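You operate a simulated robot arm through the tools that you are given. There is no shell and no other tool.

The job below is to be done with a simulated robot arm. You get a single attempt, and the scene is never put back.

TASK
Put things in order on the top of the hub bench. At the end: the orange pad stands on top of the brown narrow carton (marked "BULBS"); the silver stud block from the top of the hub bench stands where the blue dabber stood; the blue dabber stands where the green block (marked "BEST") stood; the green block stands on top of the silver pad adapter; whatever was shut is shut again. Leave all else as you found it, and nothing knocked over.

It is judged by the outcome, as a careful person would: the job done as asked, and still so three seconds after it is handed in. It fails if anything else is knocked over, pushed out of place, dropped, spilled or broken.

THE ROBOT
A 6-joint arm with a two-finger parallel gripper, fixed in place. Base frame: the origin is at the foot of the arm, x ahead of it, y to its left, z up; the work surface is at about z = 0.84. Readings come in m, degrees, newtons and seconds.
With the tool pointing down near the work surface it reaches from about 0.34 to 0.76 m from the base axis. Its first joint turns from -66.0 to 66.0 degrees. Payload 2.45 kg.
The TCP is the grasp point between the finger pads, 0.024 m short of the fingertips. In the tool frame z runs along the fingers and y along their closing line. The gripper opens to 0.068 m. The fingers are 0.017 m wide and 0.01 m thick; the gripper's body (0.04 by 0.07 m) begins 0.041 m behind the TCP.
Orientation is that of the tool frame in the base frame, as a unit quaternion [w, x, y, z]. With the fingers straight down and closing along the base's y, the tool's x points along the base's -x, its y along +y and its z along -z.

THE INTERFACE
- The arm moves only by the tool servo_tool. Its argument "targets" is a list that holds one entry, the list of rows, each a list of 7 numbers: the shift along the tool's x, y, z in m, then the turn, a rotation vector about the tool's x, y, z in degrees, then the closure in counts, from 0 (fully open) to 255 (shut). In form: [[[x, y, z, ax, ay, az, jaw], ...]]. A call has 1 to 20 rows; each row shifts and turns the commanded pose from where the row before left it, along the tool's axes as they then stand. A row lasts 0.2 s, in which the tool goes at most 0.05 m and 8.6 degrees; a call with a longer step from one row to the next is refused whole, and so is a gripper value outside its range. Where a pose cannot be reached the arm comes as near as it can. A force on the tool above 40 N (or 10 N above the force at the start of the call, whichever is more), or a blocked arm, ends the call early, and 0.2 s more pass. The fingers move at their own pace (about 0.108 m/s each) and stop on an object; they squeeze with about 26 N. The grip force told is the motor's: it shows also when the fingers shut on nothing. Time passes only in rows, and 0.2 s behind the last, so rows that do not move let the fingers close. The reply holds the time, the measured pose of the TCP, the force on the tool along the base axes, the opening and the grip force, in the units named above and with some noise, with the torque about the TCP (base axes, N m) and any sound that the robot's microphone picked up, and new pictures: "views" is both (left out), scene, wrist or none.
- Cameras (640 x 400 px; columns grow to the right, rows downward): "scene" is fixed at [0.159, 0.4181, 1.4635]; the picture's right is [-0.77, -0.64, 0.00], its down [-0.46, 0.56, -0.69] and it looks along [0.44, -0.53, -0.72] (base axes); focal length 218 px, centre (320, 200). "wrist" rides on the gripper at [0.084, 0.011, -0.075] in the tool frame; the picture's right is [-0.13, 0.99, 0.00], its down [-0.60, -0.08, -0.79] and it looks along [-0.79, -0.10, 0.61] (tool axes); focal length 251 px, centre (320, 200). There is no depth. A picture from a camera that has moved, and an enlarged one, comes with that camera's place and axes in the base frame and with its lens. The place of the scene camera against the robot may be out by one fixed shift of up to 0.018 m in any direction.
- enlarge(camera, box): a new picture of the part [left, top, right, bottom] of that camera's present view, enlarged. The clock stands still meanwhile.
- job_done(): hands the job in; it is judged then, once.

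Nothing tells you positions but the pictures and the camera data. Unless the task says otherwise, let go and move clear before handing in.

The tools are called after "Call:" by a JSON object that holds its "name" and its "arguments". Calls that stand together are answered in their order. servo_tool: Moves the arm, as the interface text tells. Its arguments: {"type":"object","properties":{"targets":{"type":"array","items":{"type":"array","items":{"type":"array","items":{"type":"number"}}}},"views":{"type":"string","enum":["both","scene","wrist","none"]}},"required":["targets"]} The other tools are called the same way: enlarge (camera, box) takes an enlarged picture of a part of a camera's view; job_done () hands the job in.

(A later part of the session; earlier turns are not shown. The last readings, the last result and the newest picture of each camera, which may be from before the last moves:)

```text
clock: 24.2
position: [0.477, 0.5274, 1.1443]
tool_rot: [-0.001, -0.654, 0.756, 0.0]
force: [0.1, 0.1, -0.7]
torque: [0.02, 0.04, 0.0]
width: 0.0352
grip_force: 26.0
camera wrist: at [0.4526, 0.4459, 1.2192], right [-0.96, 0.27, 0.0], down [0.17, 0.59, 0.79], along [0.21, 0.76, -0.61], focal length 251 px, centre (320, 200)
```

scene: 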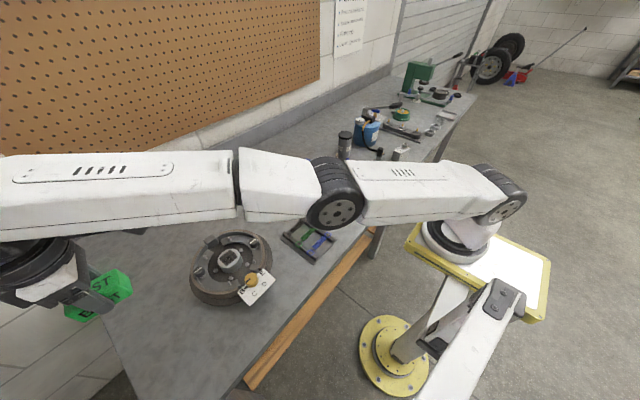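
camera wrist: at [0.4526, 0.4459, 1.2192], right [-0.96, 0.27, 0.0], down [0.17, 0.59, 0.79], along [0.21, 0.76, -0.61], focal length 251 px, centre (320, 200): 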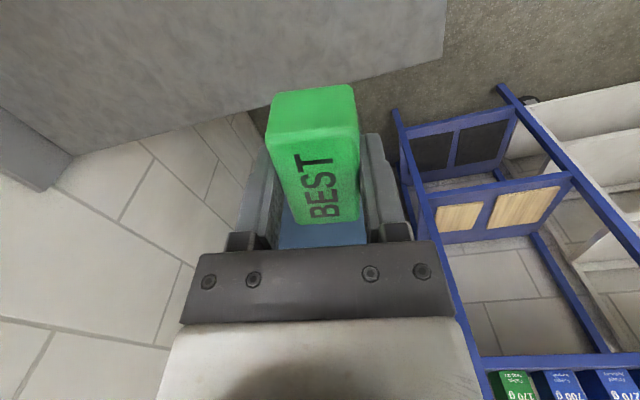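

Block held firmly. I carry it high across to above the pad adapter near (0.636, -0.330), then turn the tool.

Call:
{"name": "servo_tool", "arguments": {"targets": [[[0.04587, -0.01553, 0, 0, 0, 0, 255], [0.04587, -0.01553, 0, 0, 0, 0, 255], [0.04587, -0.01553, 0, 0, 0, 0, 255], [0.04587, -0.01553, 0, 0, 0, 0, 255], [0.04587, -0.01553, 0, 0, 0, 0, 255], [0.04587, -0.01553, 0, 0, 0, 0, 255], [0.04587, -0.01553, 0, 0, 0, 0, 255], [0.04587, -0.01553, 0, 0, 0, 0, 255], [0.04587, -0.01553, 0, 0, 0, 0, 255], [0.04587, -0.01553, 0, 0, 0, 0, 255], [0.04587, -0.01553, 0, 0, 0, 0, 255], [0.04587, -0.01553, 0, 0, 0, 0, 255], [0.04587, -0.01553, 0, 0, 0, 0, 255], [0.04587, -0.01553, 0, 0, 0, 0, 255], [0.04587, -0.01553, 0, 0, 0, 0, 255], [0.04587, -0.01553, 0, 0, 0, 0, 255]]], "views": "scene"}}

Call:
{"name": "servo_tool", "arguments": {"targets": [[[0, 0, 0, 0, 0, 8.35, 255], [0, 0, 0, 0, 0, 8.35, 255], [0, 0, 0, 0, 0, 8.35, 255], [0, 0, 0, 0, 0, 8.35, 255], [0, 0, 0, 0, 0, 8.35, 255], [0, 0, 0, 0, 0, 8.35, 255], [0, 0, 0, 0, 0, 8.35, 255], [0, 0, 0, 0, 0, 8.35, 255], [0, 0, 0, 0, 0, 8.35, 255], [0, 0, 0, 0, 0, 8.35, 255], [0, 0, 0, 0, 0, 8.35, 255], [0, 0, 0, 0, 0, 8.35, 255], [0, 0, 0, 0, 0, 8.35, 255], [0, 0, 0, 0, 0, 8.35, 255]]], "views": "both"}}

```text
clock: 27.6
position: [0.615, -0.2358, 1.1494]
tool_rot: [0.0, -0.654, 0.757, 0.0]
force: [0.1, 0.7, -0.6]
torque: [-0.01, 0.04, -0.02]
width: 0.0355
grip_force: 25.9
```

scene: 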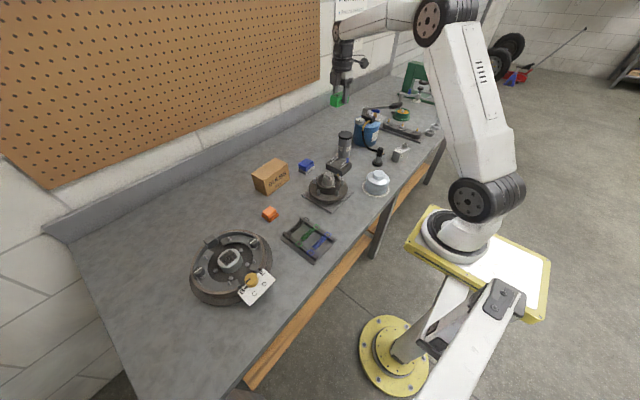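

```text
clock: 30.6
position: [0.6145, -0.2325, 1.1489]
tool_rot: [0.001, 0.304, 0.953, -0.001]
force: [0.9, -0.2, -2.2]
torque: [-0.01, 0.0, -0.02]
width: 0.0352
grip_force: 25.8
camera wrist: at [0.5507, -0.1747, 1.2237], right [0.68, 0.73, 0.0], down [0.45, -0.41, 0.79], along [0.58, -0.54, -0.61], focal length 251 px, centre (320, 200)
```

scene: 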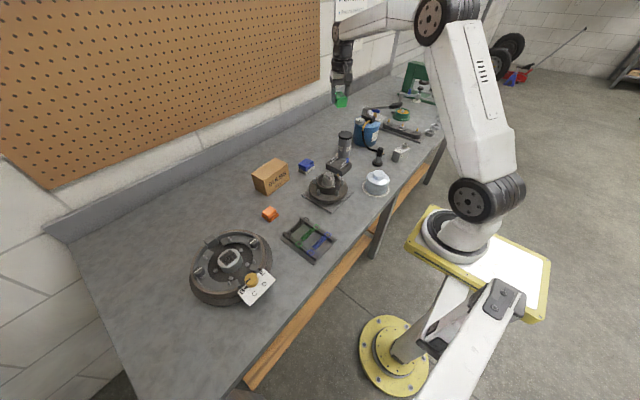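
wrist: 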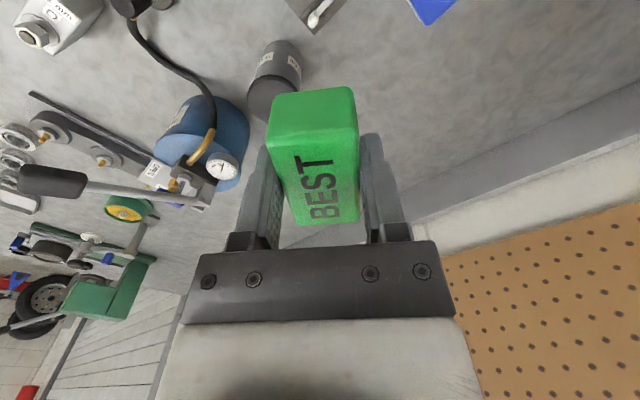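

Call:
{"name": "enlarge", "arguments": {"camera": "wrist", "box": [130, 20, 330, 145]}}

```text
3.20 times, centred on (230, 82) of wrist
camera zoom: at [0.5507, -0.1747, 1.2237], right [0.68, 0.73, 0.0], down [0.45, -0.41, 0.79], along [0.58, -0.54, -0.61], focal length 805 px, centre (608, 576)
```

zoom: 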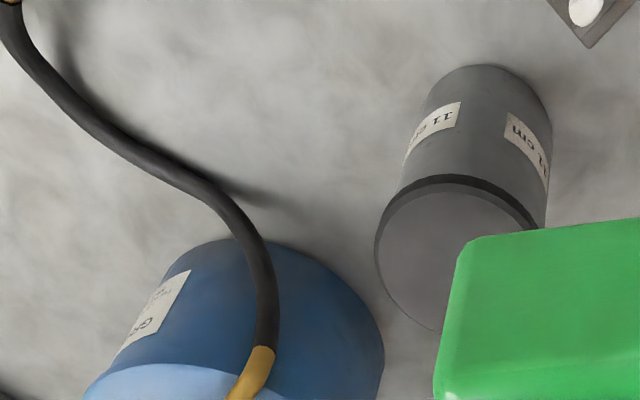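

The pad adapter is at about (0.638, -0.329), clear of the grease pail. I move the block directly above it, still high.

Call:
{"name": "servo_tool", "arguments": {"targets": [[[-0.025, -0.0216, 0, 0, 0, 0, 255], [-0.025, -0.0216, 0, 0, 0, 0, 255], [-0.025, -0.0216, 0, 0, 0, 0, 255], [0, 0, 0, 0, 0, 0, 255]]], "views": "both"}}

Call:
{"name": "enlarge", "arguments": {"camera": "wrist", "box": [240, 0, 400, 100]}}

```text
clock: 31.6
position: [0.6389, -0.3282, 1.1464]
tool_rot: [-0.001, 0.303, 0.953, 0.001]
force: [0.4, -0.5, -1.3]
torque: [0.0, 0.01, 0.02]
width: 0.0355
grip_force: 26.1
camera wrist: at [0.576, -0.2709, 1.2215], right [0.68, 0.74, 0.0], down [0.45, -0.41, 0.79], along [0.58, -0.54, -0.61], focal length 251 px, centre (320, 200)
```

scene: 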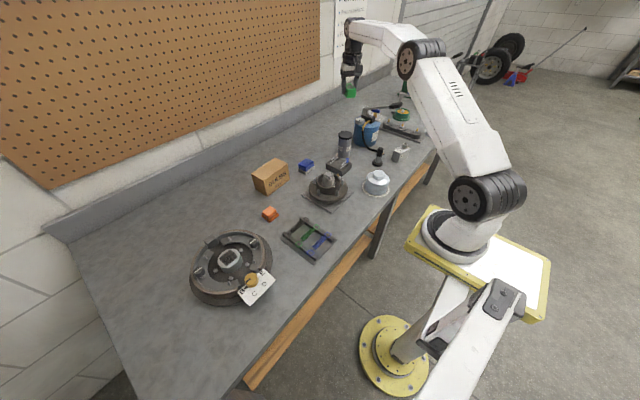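
wrist: 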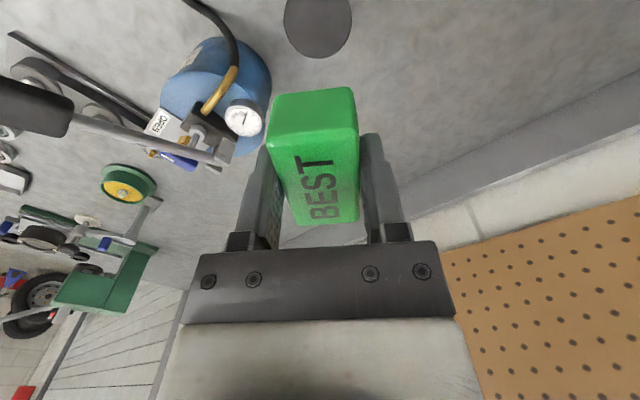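

```text
4.00 times, centred on (320, 50) of wrist
camera zoom: at [0.576, -0.2709, 1.2215], right [0.68, 0.74, 0.0], down [0.45, -0.41, 0.79], along [0.58, -0.54, -0.61], focal length 1006 px, centre (320, 800)
```

zoom: 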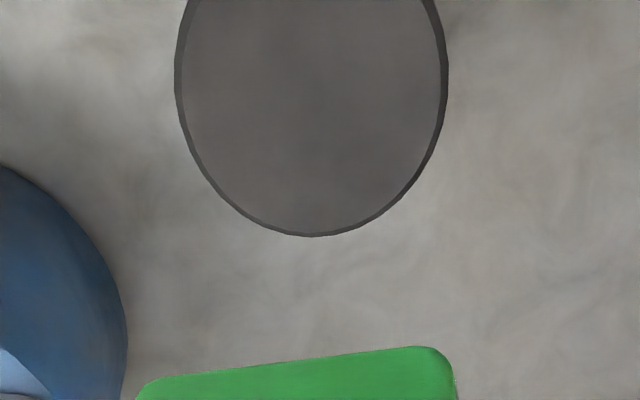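

The adapter top is centred within 2 mm beneath the block. I descend to leave about 18 mm between the block and the adapter's top.

Call:
{"name": "servo_tool", "arguments": {"targets": [[[0, -0.0015, 0.0365, 0, 0, 0, 255], [0, 0, 0.0365, 0, 0, 0, 255], [0, 0, 0.0365, 0, 0, 0, 255], [0, 0, 0.0365, 0, 0, 0, 255], [0, 0, 0, 0, 0, 0, 255]]], "views": "both"}}

Call:
{"name": "enlarge", "arguments": {"camera": "scene", "box": [300, 90, 420, 180]}}

Call:
{"name": "enlarge", "arguments": {"camera": "wrist", "box": [220, 40, 420, 165]}}

```text
clock: 32.8
position: [0.6348, -0.3277, 1.0015]
tool_rot: [0.0, 0.302, 0.953, -0.001]
force: [0.0, 0.2, -0.2]
torque: [0.0, -0.01, 0.01]
width: 0.0356
grip_force: 25.5
camera wrist: at [0.5729, -0.2708, 1.0764], right [0.68, 0.74, 0.0], down [0.45, -0.41, 0.79], along [0.58, -0.54, -0.61], focal length 251 px, centre (320, 200)
```

scene: 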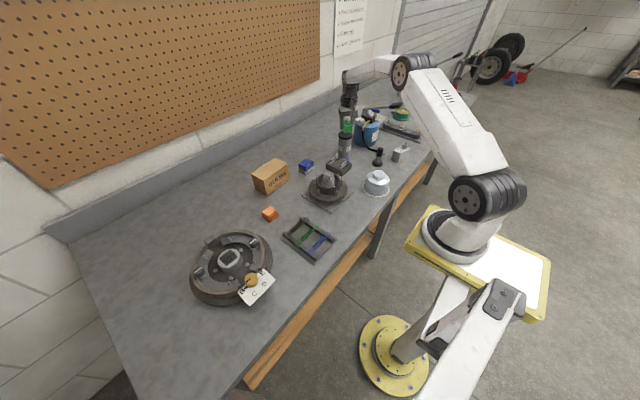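
wrist: 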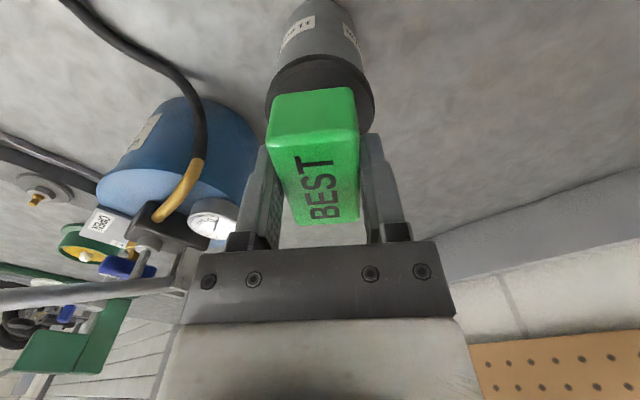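

```text
4.44 times, centred on (360, 135) of scene
camera zoom: at [0.159, 0.4181, 1.4635], right [-0.77, -0.64, 0.0], down [-0.46, 0.56, -0.69], along [0.44, -0.53, -0.72], focal length 967 px, centre (142, 489)
```

zoom: 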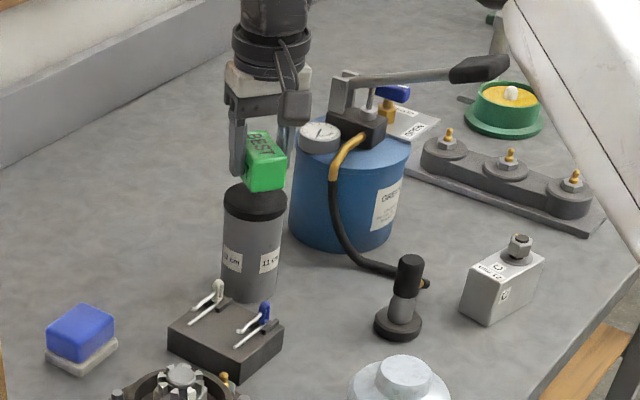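

```text
3.20 times, centred on (320, 102) of wrist
camera zoom: at [0.5729, -0.2708, 1.0764], right [0.68, 0.74, 0.0], down [0.45, -0.41, 0.79], along [0.58, -0.54, -0.61], focal length 805 px, centre (320, 512)
```

zoom: 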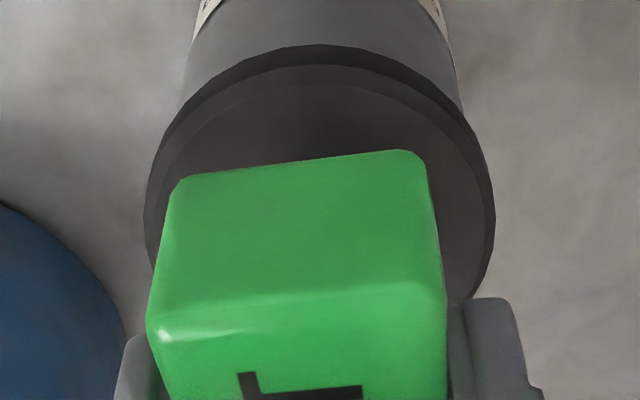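

The adapter is clearly a silver cylinder with a black pad on top, and the block is centred over it. I lower slowly toward contact.

Call:
{"name": "servo_tool", "arguments": {"targets": [[[0, 0, 0.008, 0, 0, 0, 255], [0, 0, 0.006, 0, 0, 0, 255], [0, 0, 0.003, 0, 0, 0, 255], [0, 0, 0, 0, 0, 0, 255]]], "views": "none"}}

Call:
{"name": "servo_tool", "arguments": {"targets": [[[0, 0, 0.0015, 0, 0, 0, 255], [0, 0, 0.0015, 0, 0, 0, 255]]], "views": "both"}}

Call:
{"name": "enlarge", "arguments": {"camera": "scene", "box": [320, 110, 380, 155]}}

```text
clock: 33.8
position: [0.6366, -0.3295, 0.9847]
tool_rot: [-0.001, 0.303, 0.953, 0.0]
force: [-0.1, 0.8, -1.0]
torque: [0.0, 0.0, -0.02]
width: 0.036
grip_force: 26.4
```

```text
clock: 34.4
position: [0.6379, -0.3287, 0.9835]
tool_rot: [0.0, 0.303, 0.953, 0.0]
force: [-0.1, -0.4, -0.1]
torque: [0.04, 0.0, 0.03]
width: 0.0356
grip_force: 26.3
camera wrist: at [0.5744, -0.2714, 1.0574], right [0.68, 0.74, 0.0], down [0.45, -0.41, 0.79], along [0.58, -0.54, -0.61], focal length 251 px, centre (320, 200)
```

scene: 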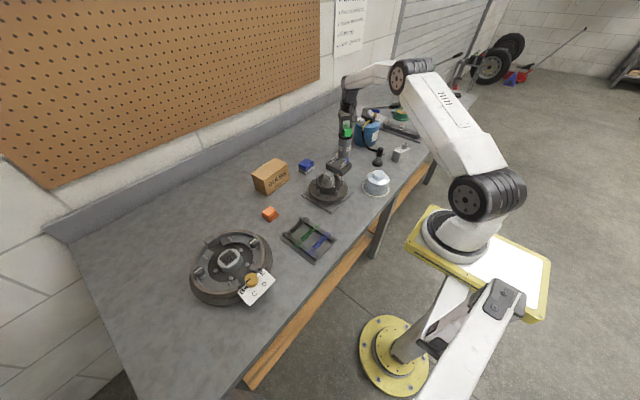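
wrist: 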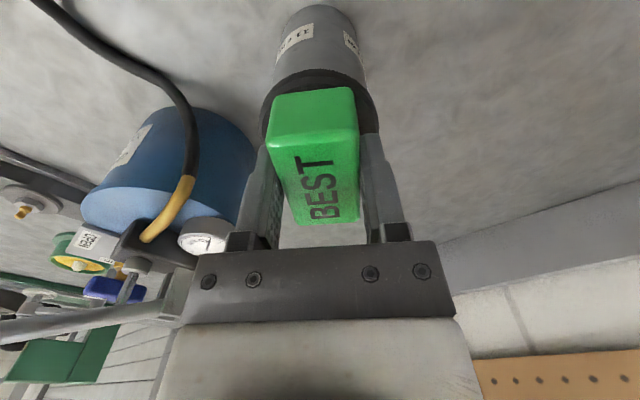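

```text
8.89 times, centred on (350, 132) of scene
camera zoom: at [0.159, 0.4181, 1.4635], right [-0.77, -0.64, 0.0], down [-0.46, 0.56, -0.69], along [0.44, -0.53, -0.72], focal length 1934 px, centre (53, 800)
```

zoom: 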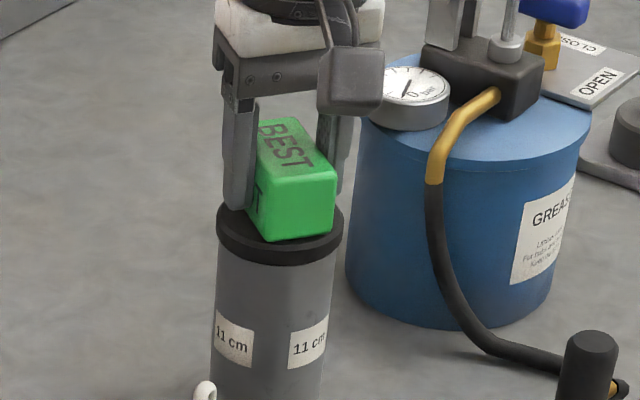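

Nearly touching; I go on down in 1 mm steps.

Call:
{"name": "servo_tool", "arguments": {"targets": [[[0, 0, 0.001, 0, 0, 0, 255], [0, 0, 0, 0, 0, 0, 255]]], "views": "none"}}

Call:
{"name": "servo_tool", "arguments": {"targets": [[[0, 0, 0.001, 0, 0, 0, 255], [0, 0, 0, 0, 0, 0, 255]]], "views": "none"}}

```text
clock: 35.0
position: [0.6361, -0.3296, 0.9809]
tool_rot: [0.0, 0.303, 0.953, 0.0]
force: [0.2, -0.2, -1.0]
torque: [0.0, 0.01, 0.02]
width: 0.0353
grip_force: 25.7
```

```text
clock: 35.6
position: [0.6369, -0.3294, 0.9817]
tool_rot: [0.001, 0.303, 0.953, 0.0]
force: [-0.9, 0.7, 4.5]
torque: [-0.06, 0.01, -0.05]
width: 0.0358
grip_force: 26.3
```

Contact is felt (about 5 N upward). I open the fingers partway to release the block.

Call:
{"name": "servo_tool", "arguments": {"targets": [[[0, 0, 0, 0, 0, 0, 100], [0, 0, 0, 0, 0, 0, 60], [0, 0, 0, 0, 0, 0, 60]]], "views": "both"}}

Call:
{"name": "enlarge", "arguments": {"camera": "scene", "box": [320, 110, 380, 155]}}

```text
clock: 36.4
position: [0.6375, -0.329, 0.9803]
tool_rot: [0.0, 0.303, 0.953, 0.0]
force: [-0.2, -0.6, 0.4]
torque: [0.02, 0.01, 0.0]
width: 0.0522
grip_force: 0.2
camera wrist: at [0.5742, -0.2715, 1.0554], right [0.68, 0.74, 0.0], down [0.45, -0.41, 0.79], along [0.58, -0.54, -0.61], focal length 251 px, centre (320, 200)
```

scene: 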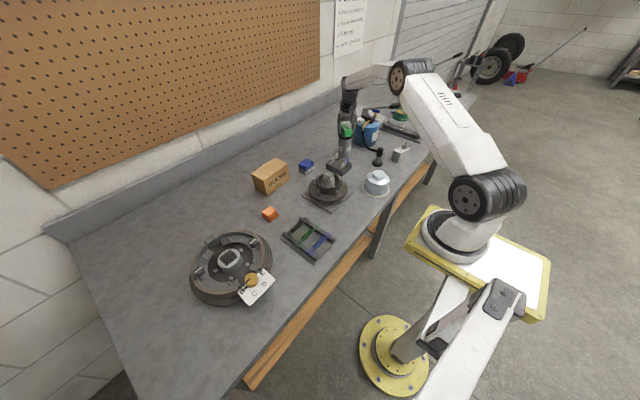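
wrist: 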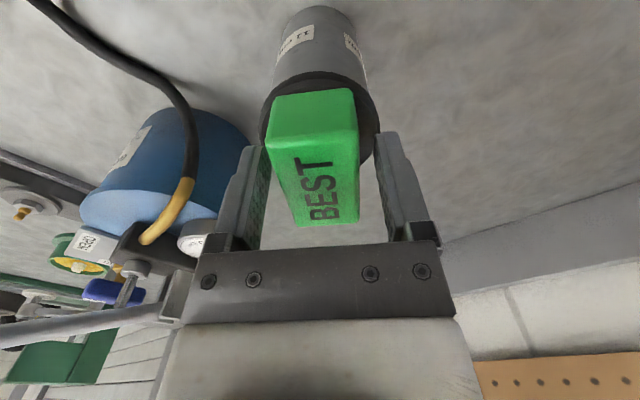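

```text
8.89 times, centred on (350, 132) of scene
camera zoom: at [0.159, 0.4181, 1.4635], right [-0.77, -0.64, 0.0], down [-0.46, 0.56, -0.69], along [0.44, -0.53, -0.72], focal length 1934 px, centre (53, 800)
```

zoom: 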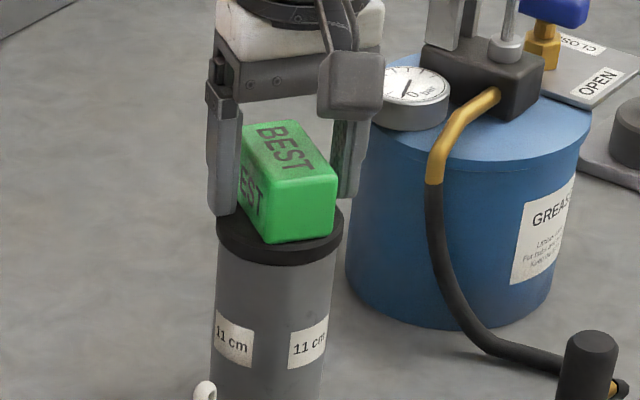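

The block stands on the adapter. I rise straight up and check it stays.

Call:
{"name": "servo_tool", "arguments": {"targets": [[[0, 0, -0.015, 0, 0, 0, 60], [0, 0, -0.03, 0, 0, 0, 60], [0, 0, -0.04, 0, 0, 0, 60], [0, 0, -0.045, 0, 0, 0, 60], [0, 0, -0.04, 0, 0, 0, 60]]], "views": "both"}}

Call:
{"name": "enlarge", "arguments": {"camera": "scene", "box": [280, 110, 400, 200]}}

```text
clock: 37.6
position: [0.6366, -0.3295, 1.1513]
tool_rot: [-0.001, 0.302, 0.953, 0.0]
force: [0.6, -0.8, 0.3]
torque: [0.03, 0.02, -0.03]
width: 0.052
grip_force: 0.1
camera wrist: at [0.5735, -0.2723, 1.2265], right [0.68, 0.74, 0.0], down [0.45, -0.41, 0.79], along [0.58, -0.54, -0.61], focal length 251 px, centre (320, 200)
```

scene: 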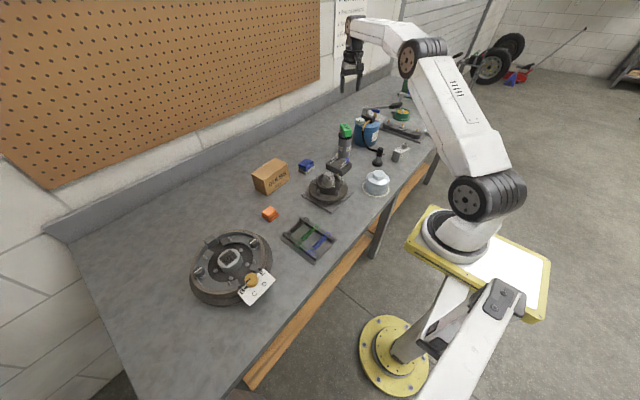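
wrist: 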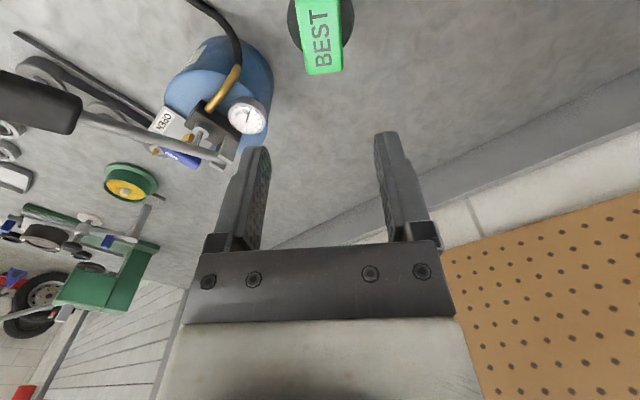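

```text
4.44 times, centred on (340, 155) of scene
camera zoom: at [0.159, 0.4181, 1.4635], right [-0.77, -0.64, 0.0], down [-0.46, 0.56, -0.69], along [0.44, -0.53, -0.72], focal length 967 px, centre (231, 400)
```

zoom: 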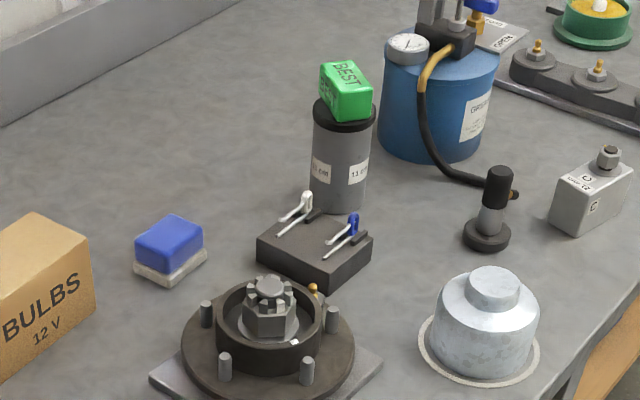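

The green block stands on the adapter and all else is unchanged. Now I go over to the blue dabber near (0.70, -0.135) for a close look.

Call:
{"name": "servo_tool", "arguments": {"targets": [[[0.0122, 0.0389, 0, 0, 0, 0, 60], [0.0122, 0.0389, 0, 0, 0, 0, 0], [0.0122, 0.0389, 0, 0, 0, 0, 0], [0.0122, 0.0389, 0, 0, 0, 0, 0], [0.0122, 0.0389, 0, 0, 0, 0, 0], [0, 0, 0.03, 0, 0, 0, 0], [0, 0, 0.03, 0, 0, 0, 0], [0, 0, 0.03, 0, 0, 0, 0]]], "views": "both"}}

Call:
{"name": "enlarge", "arguments": {"camera": "wrist", "box": [240, 0, 400, 100]}}

```text
clock: 39.4
position: [0.7008, -0.1369, 1.0612]
tool_rot: [-0.001, 0.303, 0.953, 0.0]
force: [-0.1, 0.4, 0.1]
torque: [0.03, 0.02, -0.03]
width: 0.0679
grip_force: 0.1
camera wrist: at [0.6384, -0.0805, 1.1358], right [0.68, 0.74, 0.0], down [0.45, -0.41, 0.79], along [0.58, -0.54, -0.61], focal length 251 px, centre (320, 200)
```

scene: 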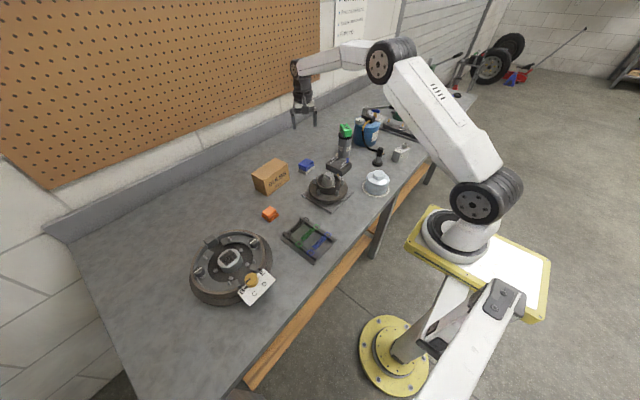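
wrist: 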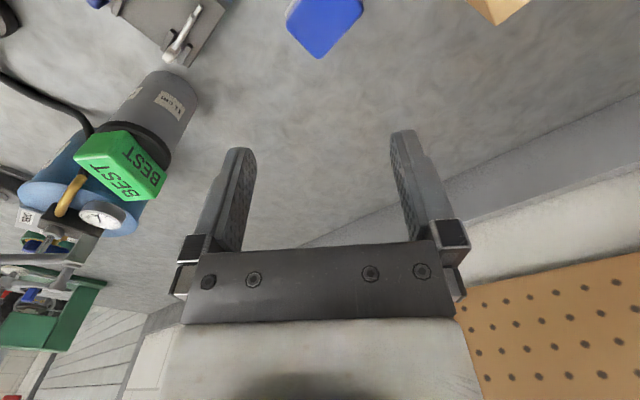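

```text
4.00 times, centred on (320, 50) of wrist
camera zoom: at [0.6384, -0.0805, 1.1358], right [0.68, 0.74, 0.0], down [0.45, -0.41, 0.79], along [0.58, -0.54, -0.61], focal length 1006 px, centre (320, 800)
```

zoom: 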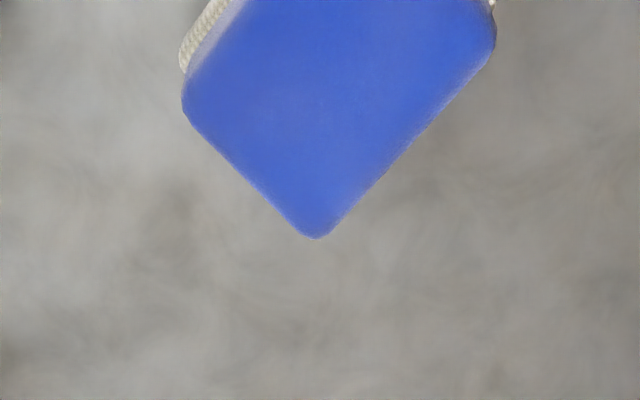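

The dabber lies at about 45° to the tool; it measures roughly 0.045 by 0.06 m, centred near (0.698, -0.129). I check its height and the clearance to the carton in the scene view.

Call:
{"name": "enlarge", "arguments": {"camera": "scene", "box": [245, 145, 325, 195]}}

Call:
{"name": "enlarge", "arguments": {"camera": "scene", "box": [290, 150, 322, 180]}}

```text
8.00 times, centred on (285, 170) of scene
camera zoom: at [0.159, 0.4181, 1.4635], right [-0.77, -0.64, 0.0], down [-0.46, 0.56, -0.69], along [0.44, -0.53, -0.72], focal length 1741 px, centre (600, 440)
```

zoom: 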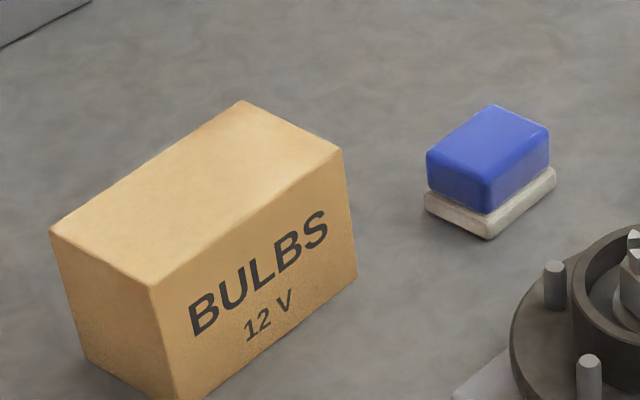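

```text
13.33 times, centred on (306, 165) of scene
camera zoom: at [0.159, 0.4181, 1.4635], right [-0.77, -0.64, 0.0], down [-0.46, 0.56, -0.69], along [0.44, -0.53, -0.72], focal length 2901 px, centre (507, 667)
```

zoom: 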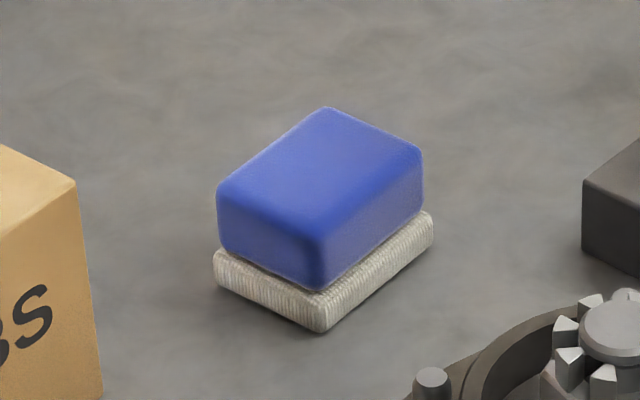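

The dabber is about 0.039 m tall, with its blue handle above a 0.017 m light base. I turn the tool to align with its narrow side and shift over its centre.

Call:
{"name": "servo_tool", "arguments": {"targets": [[[0.007, 0.0048, 0, 0, 0, 0, 0], [0, 0, 0, 0, 0, 8.55, 0], [0, 0, 0, 0, 0, 8.55, 0], [0, 0, 0, 0, 0, 8.55, 0], [0, 0, 0, 0, 0, 8.55, 0], [0, 0, 0, 0, 0, 8.55, 0], [0, 0, 0, 0, 0, 8.55, 0], [0, 0, 0.01, 0, 0, 0, 0]]], "views": "wrist"}}

Call:
{"name": "enlarge", "arguments": {"camera": "wrist", "box": [240, 0, 400, 100]}}

```text
clock: 41.2
position: [0.6964, -0.1289, 1.0487]
tool_rot: [-0.001, 0.686, 0.728, 0.0]
force: [0.1, 0.1, 0.4]
torque: [0.01, 0.01, 0.01]
width: 0.0678
grip_force: 0.1
camera wrist: at [0.702, -0.0441, 1.1244], right [1.0, -0.07, 0.0], down [-0.04, -0.61, 0.79], along [-0.06, -0.79, -0.61], focal length 251 px, centre (320, 200)
```

wrist: 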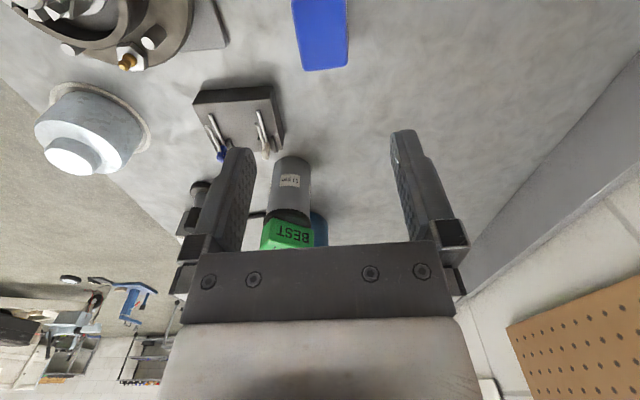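

```text
4.00 times, centred on (320, 50) of wrist
camera zoom: at [0.702, -0.0441, 1.1244], right [1.0, -0.07, 0.0], down [-0.04, -0.61, 0.79], along [-0.06, -0.79, -0.61], focal length 1006 px, centre (320, 800)
```

zoom: 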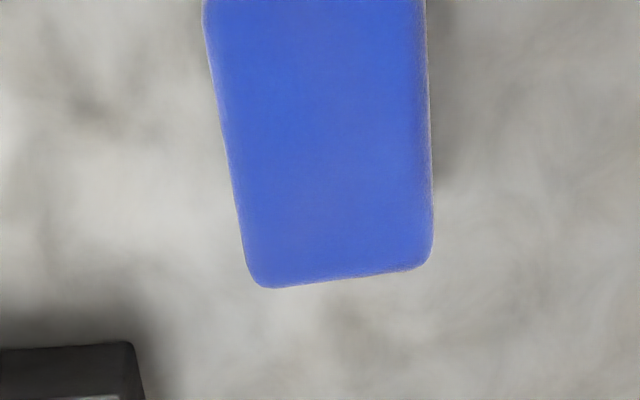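

Aligned within half a degree; a 2 mm sideways correction is needed. I descend so that the fingertips end just above the light base, gripping the blue handle.

Call:
{"name": "servo_tool", "arguments": {"targets": [[[0, 0.0018, 0.04, 0, 0, 0, 0], [0, 0, 0.04, 0, 0, 0, 0], [0, 0, 0.04, 0, 0, 0, 0], [0, 0, 0.025, 0, 0, 0, 0], [0, 0, 0.012, 0, 0, 0, 0], [0, 0, 0, 0, 0, 0, 0]]], "views": "both"}}

Call:
{"name": "enlarge", "arguments": {"camera": "scene", "box": [255, 125, 355, 190]}}

```text
clock: 42.6
position: [0.6953, -0.1275, 0.8917]
tool_rot: [0.0, 0.685, 0.728, 0.0]
force: [-0.4, 0.0, 1.0]
torque: [0.02, 0.01, 0.04]
width: 0.068
grip_force: 0.1
camera wrist: at [0.7013, -0.043, 0.9676], right [1.0, -0.07, 0.0], down [-0.04, -0.61, 0.79], along [-0.05, -0.79, -0.61], focal length 251 px, centre (320, 200)
```

scene: 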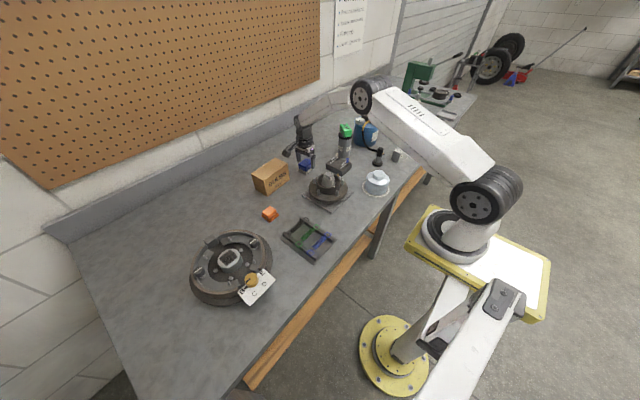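
wrist: 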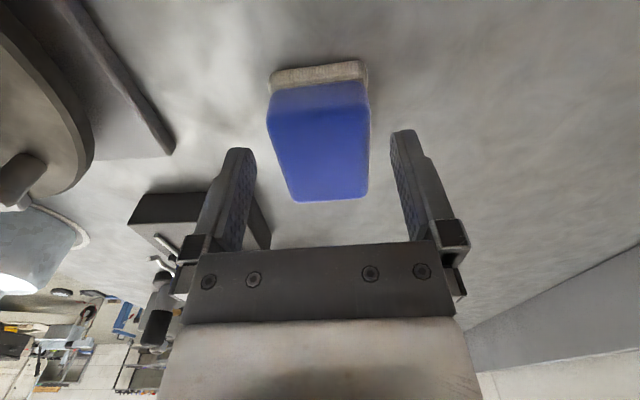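

```text
6.15 times, centred on (305, 158) of scene
camera zoom: at [0.159, 0.4181, 1.4635], right [-0.77, -0.64, 0.0], down [-0.46, 0.56, -0.69], along [0.44, -0.53, -0.72], focal length 1339 px, centre (412, 462)
```

zoom: 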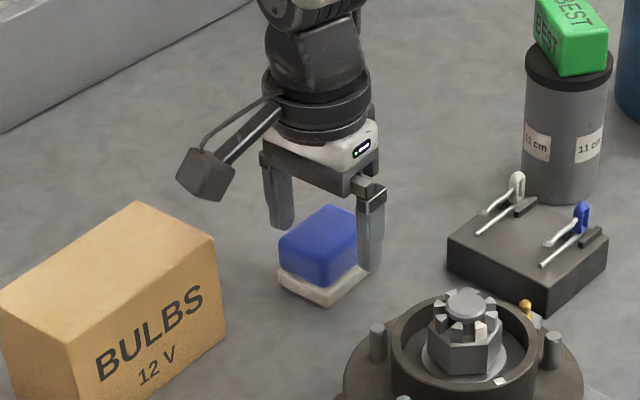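

Fingers straddle the dabber, camera clear of the carton. I lower 8 mm more and close.

Call:
{"name": "servo_tool", "arguments": {"targets": [[[0, 0, 0.008, 0, 0, 0, 0], [0, 0, 0, 0, 0, 0, 0], [0, 0, 0, 0, 0, 0, 255], [0, 0, 0, 0, 0, 0, 255], [0, 0, 0, 0, 0, 0, 255]]], "views": "both"}}

Call:
{"name": "enlarge", "arguments": {"camera": "scene", "box": [255, 125, 355, 190]}}

```text
clock: 43.8
position: [0.6972, -0.1272, 0.8857]
tool_rot: [0.0, 0.685, 0.729, 0.0]
force: [0.5, 0.2, -0.6]
torque: [0.0, -0.01, 0.03]
width: 0.0444
grip_force: 26.2
camera wrist: at [0.702, -0.0428, 0.9597], right [1.0, -0.07, 0.0], down [-0.04, -0.61, 0.79], along [-0.05, -0.79, -0.61], focal length 251 px, centre (320, 200)
```

scene: 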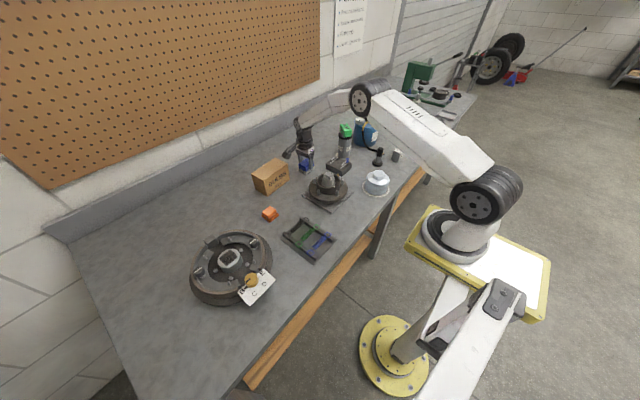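
wrist: 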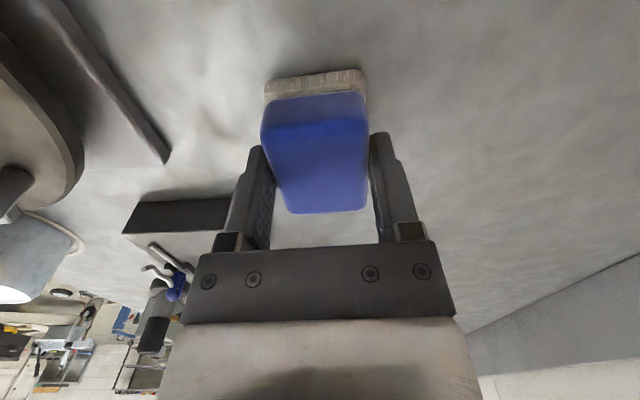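

```text
6.15 times, centred on (305, 158) of scene
camera zoom: at [0.159, 0.4181, 1.4635], right [-0.77, -0.64, 0.0], down [-0.46, 0.56, -0.69], along [0.44, -0.53, -0.72], focal length 1339 px, centre (412, 462)
```

zoom: 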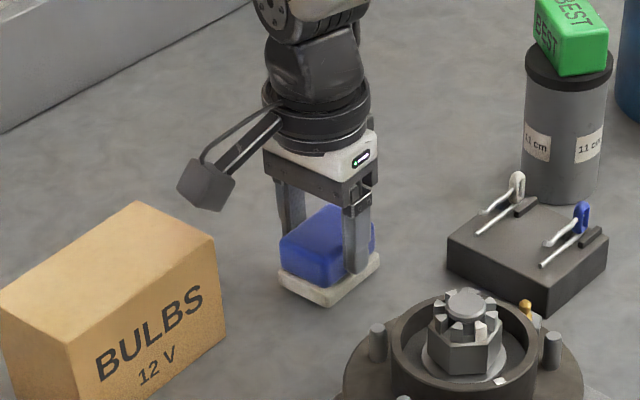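

The dabber is gripped by its blue handle (0.044 m). I lift it straight up.

Call:
{"name": "servo_tool", "arguments": {"targets": [[[0, 0, -0.01, 0, 0, 0, 255], [0, 0, -0.03, 0, 0, 0, 255], [0, 0, -0.045, 0, 0, 0, 255], [0, 0, -0.045, 0, 0, 0, 255], [0, 0, -0.045, 0, 0, 0, 255], [0, 0, -0.045, 0, 0, 0, 255], [0, 0, -0.045, 0, 0, 0, 255]]], "views": "both"}}

```text
clock: 45.4
position: [0.6989, -0.1246, 1.1471]
tool_rot: [-0.001, 0.686, 0.728, 0.0]
force: [0.0, -0.1, -0.1]
torque: [0.02, -0.02, -0.01]
width: 0.0446
grip_force: 26.3
camera wrist: at [0.7043, -0.0409, 1.2231], right [1.0, -0.07, 0.0], down [-0.04, -0.61, 0.79], along [-0.05, -0.79, -0.61], focal length 251 px, centre (320, 200)
```

scene: 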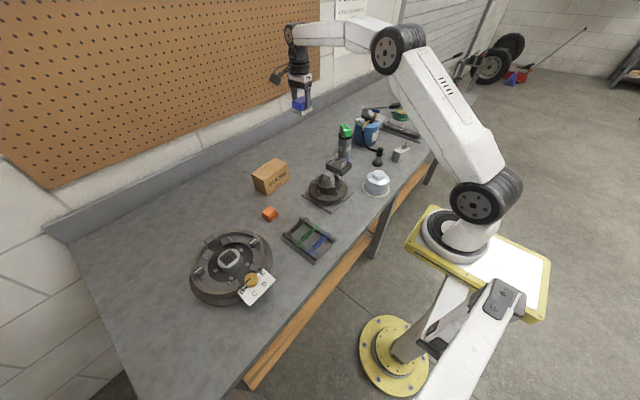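
wrist: 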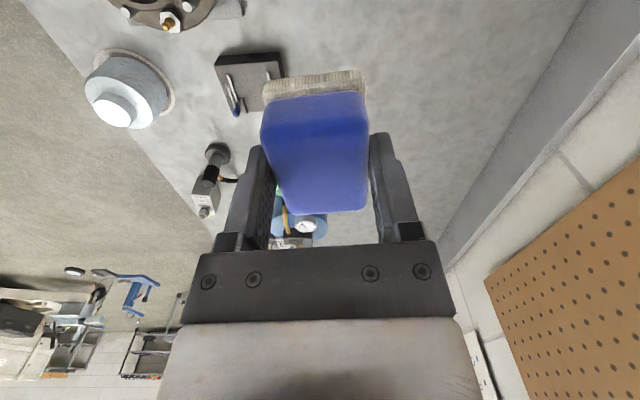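

Dabber is held. I carry it high across to above the green block's old place, then turn it to match the old footprint.

Call:
{"name": "servo_tool", "arguments": {"targets": [[[0.04443, -0.01211, 0, 0, 0, 0, 255], [0.04443, -0.01211, 0, 0, 0, 0, 255], [0.04443, -0.01211, 0, 0, 0, 0, 255], [0.04443, -0.01211, 0, 0, 0, 0, 255], [0.04443, -0.01211, 0, 0, 0, 0, 255], [0.04443, -0.01211, 0, 0, 0, 0, 255], [0.04443, -0.01211, 0, 0, 0, 0, 255], [0.04443, -0.01211, 0, 0, 0, 0, 255], [0.04443, -0.01211, 0, 0, 0, 0, 255], [0.04443, -0.01211, 0, 0, 0, 0, 255], [0.04443, -0.01211, 0, 0, 0, 0, 255], [0.04443, -0.01211, 0, 0, 0, 0, 255], [0.04443, -0.01211, 0, 0, 0, 0, 255], [0.04443, -0.01211, 0, 0, 0, 0, 255], [0.04443, -0.01211, 0, 0, 0, 0, 255]]], "views": "scene"}}

Call:
{"name": "servo_tool", "arguments": {"targets": [[[0, 0, 0, 0, 0, -8.42, 255], [0, 0, 0, 0, 0, -8.42, 255], [0, 0, 0, 0, 0, -8.42, 255], [0, 0, 0, 0, 0, -8.42, 255], [0, 0, 0, 0, 0, -8.42, 255], [0, 0, 0, 0, 0, -8.42, 255], [0, 0, 0, 0, 0, -8.42, 255], [0, 0, 0, 0, 0, -8.42, 255], [0, 0, 0, 0, 0, -8.42, 255], [0, 0, 0, 0, 0, -8.42, 255], [0, 0, 0, 0, 0, -8.42, 255], [0, 0, 0, 0, 0, -8.42, 255], [0, 0, 0, 0, 0, -8.42, 255], [0, 0, 0, 0, 0, -8.42, 255], [0, 0, 0, 0, 0, -8.42, 255], [0, 0, 0, 0, 0, -8.42, 255], [0, 0, 0, 0, 0, -8.42, 255], [0, 0, 0, 0, 0, -8.42, 255], [0, 0, 0, 0, 0, -8.42, 255], [0, 0, 0, 0, 0, -8.42, 255]]], "views": "both"}}

```text
clock: 48.6
position: [0.4752, 0.5257, 1.1493]
tool_rot: [0.0, 0.685, 0.728, 0.0]
force: [0.7, -1.1, 0.9]
torque: [0.02, 0.0, -0.02]
width: 0.0441
grip_force: 26.1
```

scene: 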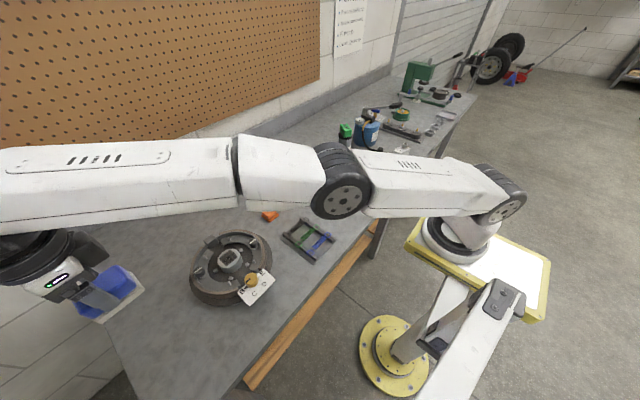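

```text
clock: 52.8
position: [0.4759, 0.5251, 1.1488]
tool_rot: [0.001, -0.656, 0.755, -0.001]
force: [-0.3, 0.2, -0.6]
torque: [0.0, 0.0, 0.01]
width: 0.0447
grip_force: 25.7
camera wrist: at [0.4532, 0.4445, 1.2243], right [-0.96, 0.27, 0.0], down [0.16, 0.59, 0.79], along [0.21, 0.77, -0.61], focal length 251 px, centre (320, 200)
```

scene: 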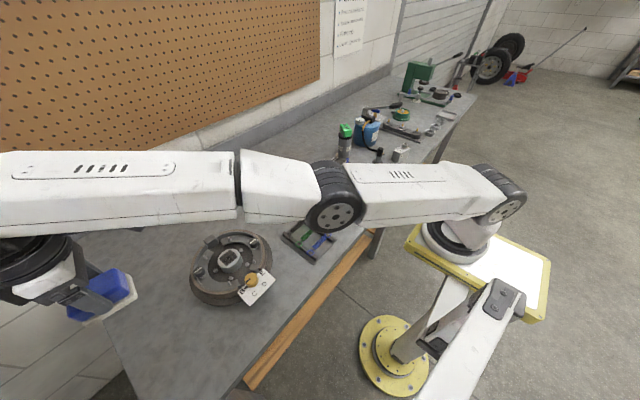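
wrist: 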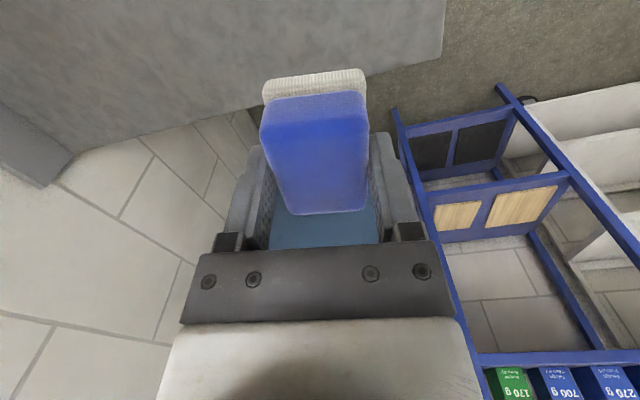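

The dabber hangs above the old place of the green block. I descend to about 5 mm above the bench.

Call:
{"name": "servo_tool", "arguments": {"targets": [[[-0.001, 0, 0.04, 0, 0, 0, 255], [0, 0, 0.045, 0, 0, 0, 255], [0, 0, 0.045, 0, 0, 0, 255], [0, 0, 0.045, 0, 0, 0, 255], [0, 0, 0.045, 0, 0, 0, 255], [0, 0, 0.025, 0, 0, 0, 255], [0, 0, 0.015, 0, 0, 0, 255], [0, 0, 0, 0, 0, 0, 255]]], "views": "both"}}

```text
clock: 54.6
position: [0.4853, 0.5379, 0.8905]
tool_rot: [0.001, -0.656, 0.755, 0.0]
force: [-1.0, 0.4, -0.9]
torque: [0.0, -0.02, -0.02]
width: 0.0443
grip_force: 25.9
out of reach, approached as far as the arm can: row 1, 2, 7
camera wrist: at [0.4627, 0.4556, 0.9659], right [-0.96, 0.27, 0.0], down [0.16, 0.59, 0.79], along [0.21, 0.76, -0.61], focal length 251 px, centre (320, 200)
```

scene: 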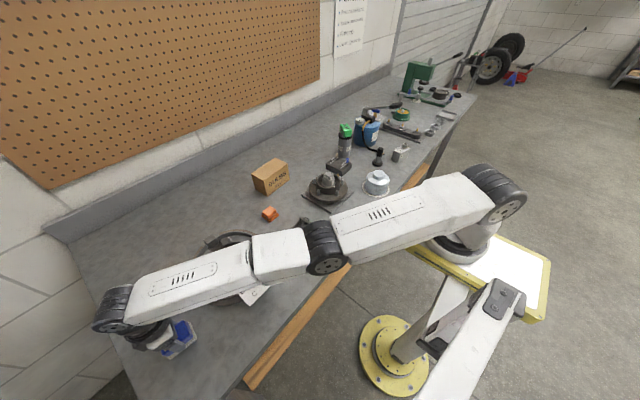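
wrist: 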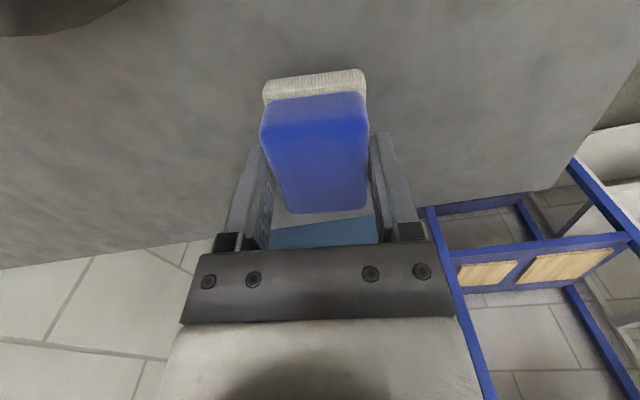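

The reply says some rows were out of reach and the pose ended about 15 mm too far out. I hold still one moment to see where the arm settles.

Call:
{"name": "servo_tool", "arguments": {"targets": [[[0, 0, 0, 0, 0, 0, 255], [0, 0, 0, 0, 0, 0, 255]]], "views": "none"}}

```text
clock: 55.2
position: [0.487, 0.5383, 0.8911]
tool_rot: [0.0, -0.656, 0.755, -0.001]
force: [0.0, -1.0, -1.1]
torque: [-0.01, -0.02, 0.0]
width: 0.0447
grip_force: 26.0
```

Call:
{"name": "servo_tool", "arguments": {"targets": [[[0, 0, -0.01, 0, 0, 0, 255], [0, 0, -0.01, 0, 0, 0, 255], [0, 0, 0, 0, 0, 0, 255]]], "views": "none"}}

```text
clock: 56.0
position: [0.4864, 0.5386, 0.9119]
tool_rot: [-0.001, -0.656, 0.755, 0.0]
force: [-0.7, -0.4, -1.2]
torque: [-0.01, 0.02, -0.01]
width: 0.0442
grip_force: 26.4
```

The pose appears to have been re-based outward. I correct back by about (-10, -12) mm in the base plane, still above the bench.

Call:
{"name": "servo_tool", "arguments": {"targets": [[[0.0067, 0.0043, 0, 0, 0, 0, 255], [0.0066, 0.0043, 0, 0, 0, 0, 255], [0, 0, 0, 0, 0, 0, 255]]], "views": "none"}}

```text
clock: 56.8
position: [0.4834, 0.5393, 0.91]
tool_rot: [0.0, -0.656, 0.755, 0.0]
force: [0.4, -0.7, -0.6]
torque: [0.0, -0.02, 0.01]
width: 0.0445
grip_force: 26.2
out of reach, approached as far as the arm can: row 1, 2
```

The arm seems to have straightened its elbow and got stuck at that limit. I look at the scene before correcting.

Call:
{"name": "servo_tool", "arguments": {"targets": [[[0, 0, 0, 0, 0, 0, 255]]], "views": "both"}}

```text
clock: 57.2
position: [0.4845, 0.5399, 0.9093]
tool_rot: [0.0, -0.655, 0.755, 0.0]
force: [-0.8, -0.2, 0.4]
torque: [0.01, 0.0, 0.03]
width: 0.0445
grip_force: 25.6
camera wrist: at [0.4611, 0.4578, 0.9847], right [-0.96, 0.27, 0.0], down [0.16, 0.59, 0.79], along [0.21, 0.76, -0.61], focal length 251 px, centre (320, 200)
```

scene: 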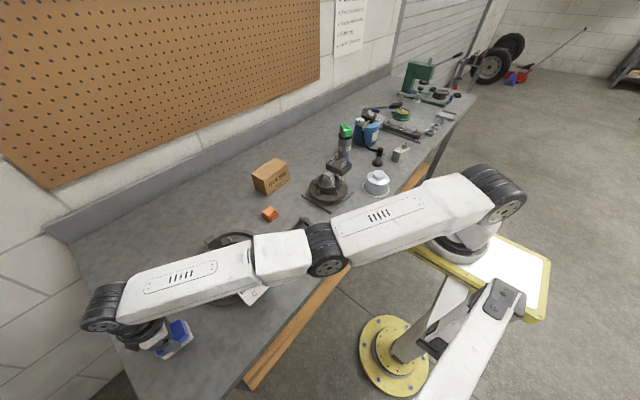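
wrist: 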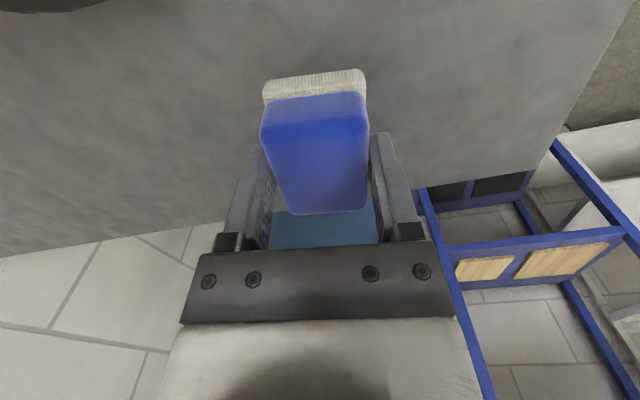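

The elbow looks nearly straight. I try a larger inward-and-up move to bend it again, keeping the dabber clear of everything.

Call:
{"name": "servo_tool", "arguments": {"targets": [[[0.025, 0.0167, -0.03, 0, 0, 0, 255], [0.025, 0.0167, -0.03, 0, 0, 0, 255]]], "views": "scene"}}

```text
clock: 57.8
position: [0.4802, 0.5462, 0.9504]
tool_rot: [-0.002, -0.656, 0.755, -0.001]
force: [0.7, -0.4, -0.3]
torque: [-0.04, 0.01, -0.01]
width: 0.0444
grip_force: 26.3
out of reach, approached as far as the arm can: row 1, 2
```

scene: 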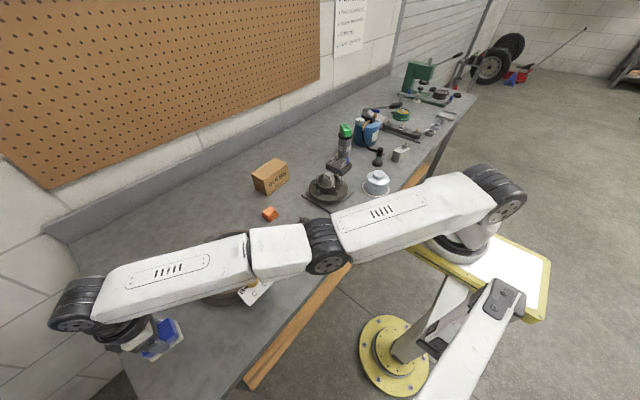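

The elbow has bent the wrong way, at its limit. I raise the arm back to full stretch, reach slightly beyond, and then come inward so that it bends the proper way.

Call:
{"name": "servo_tool", "arguments": {"targets": [[[0, 0, -0.04, 0, 0, 0, 255], [0, 0, -0.04, 0, 0, 0, 255], [0, 0, -0.04, 0, 0, 0, 255], [0, 0, -0.04, 0, 0, 0, 255], [0, 0, -0.04, 0, 0, 0, 255], [-0.0249, -0.0167, 0, 0, 0, 0, 255]]], "views": "scene"}}

```text
clock: 59.2
position: [0.4755, 0.5327, 1.1325]
tool_rot: [0.0, -0.655, 0.756, 0.0]
force: [-0.3, 0.8, -0.3]
torque: [0.01, -0.03, 0.02]
width: 0.0445
grip_force: 25.9
out of reach, approached as far as the arm can: row 3, 4, 5, 6
```

scene: 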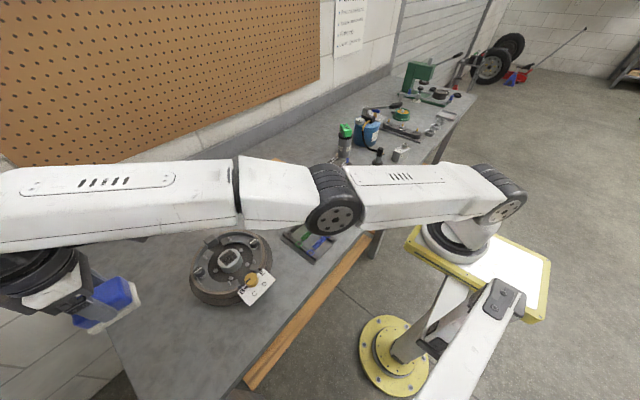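

Call:
{"name": "servo_tool", "arguments": {"targets": [[[0.0332, 0.0223, 0, 0, 0, 0, 255], [0.0332, 0.0223, 0, 0, 0, 0, 255]]], "views": "scene"}}

```text
clock: 59.8
position: [0.4288, 0.4813, 1.1495]
tool_rot: [0.028, -0.654, 0.756, 0.008]
force: [-1.6, -2.9, -7.4]
torque: [0.18, -0.14, 0.01]
width: 0.0446
grip_force: 25.8
```

scene: 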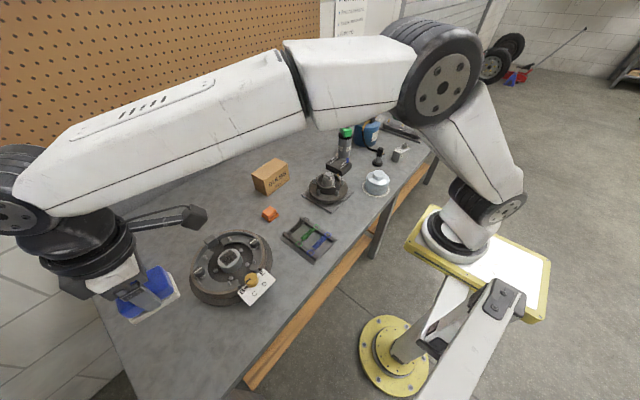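

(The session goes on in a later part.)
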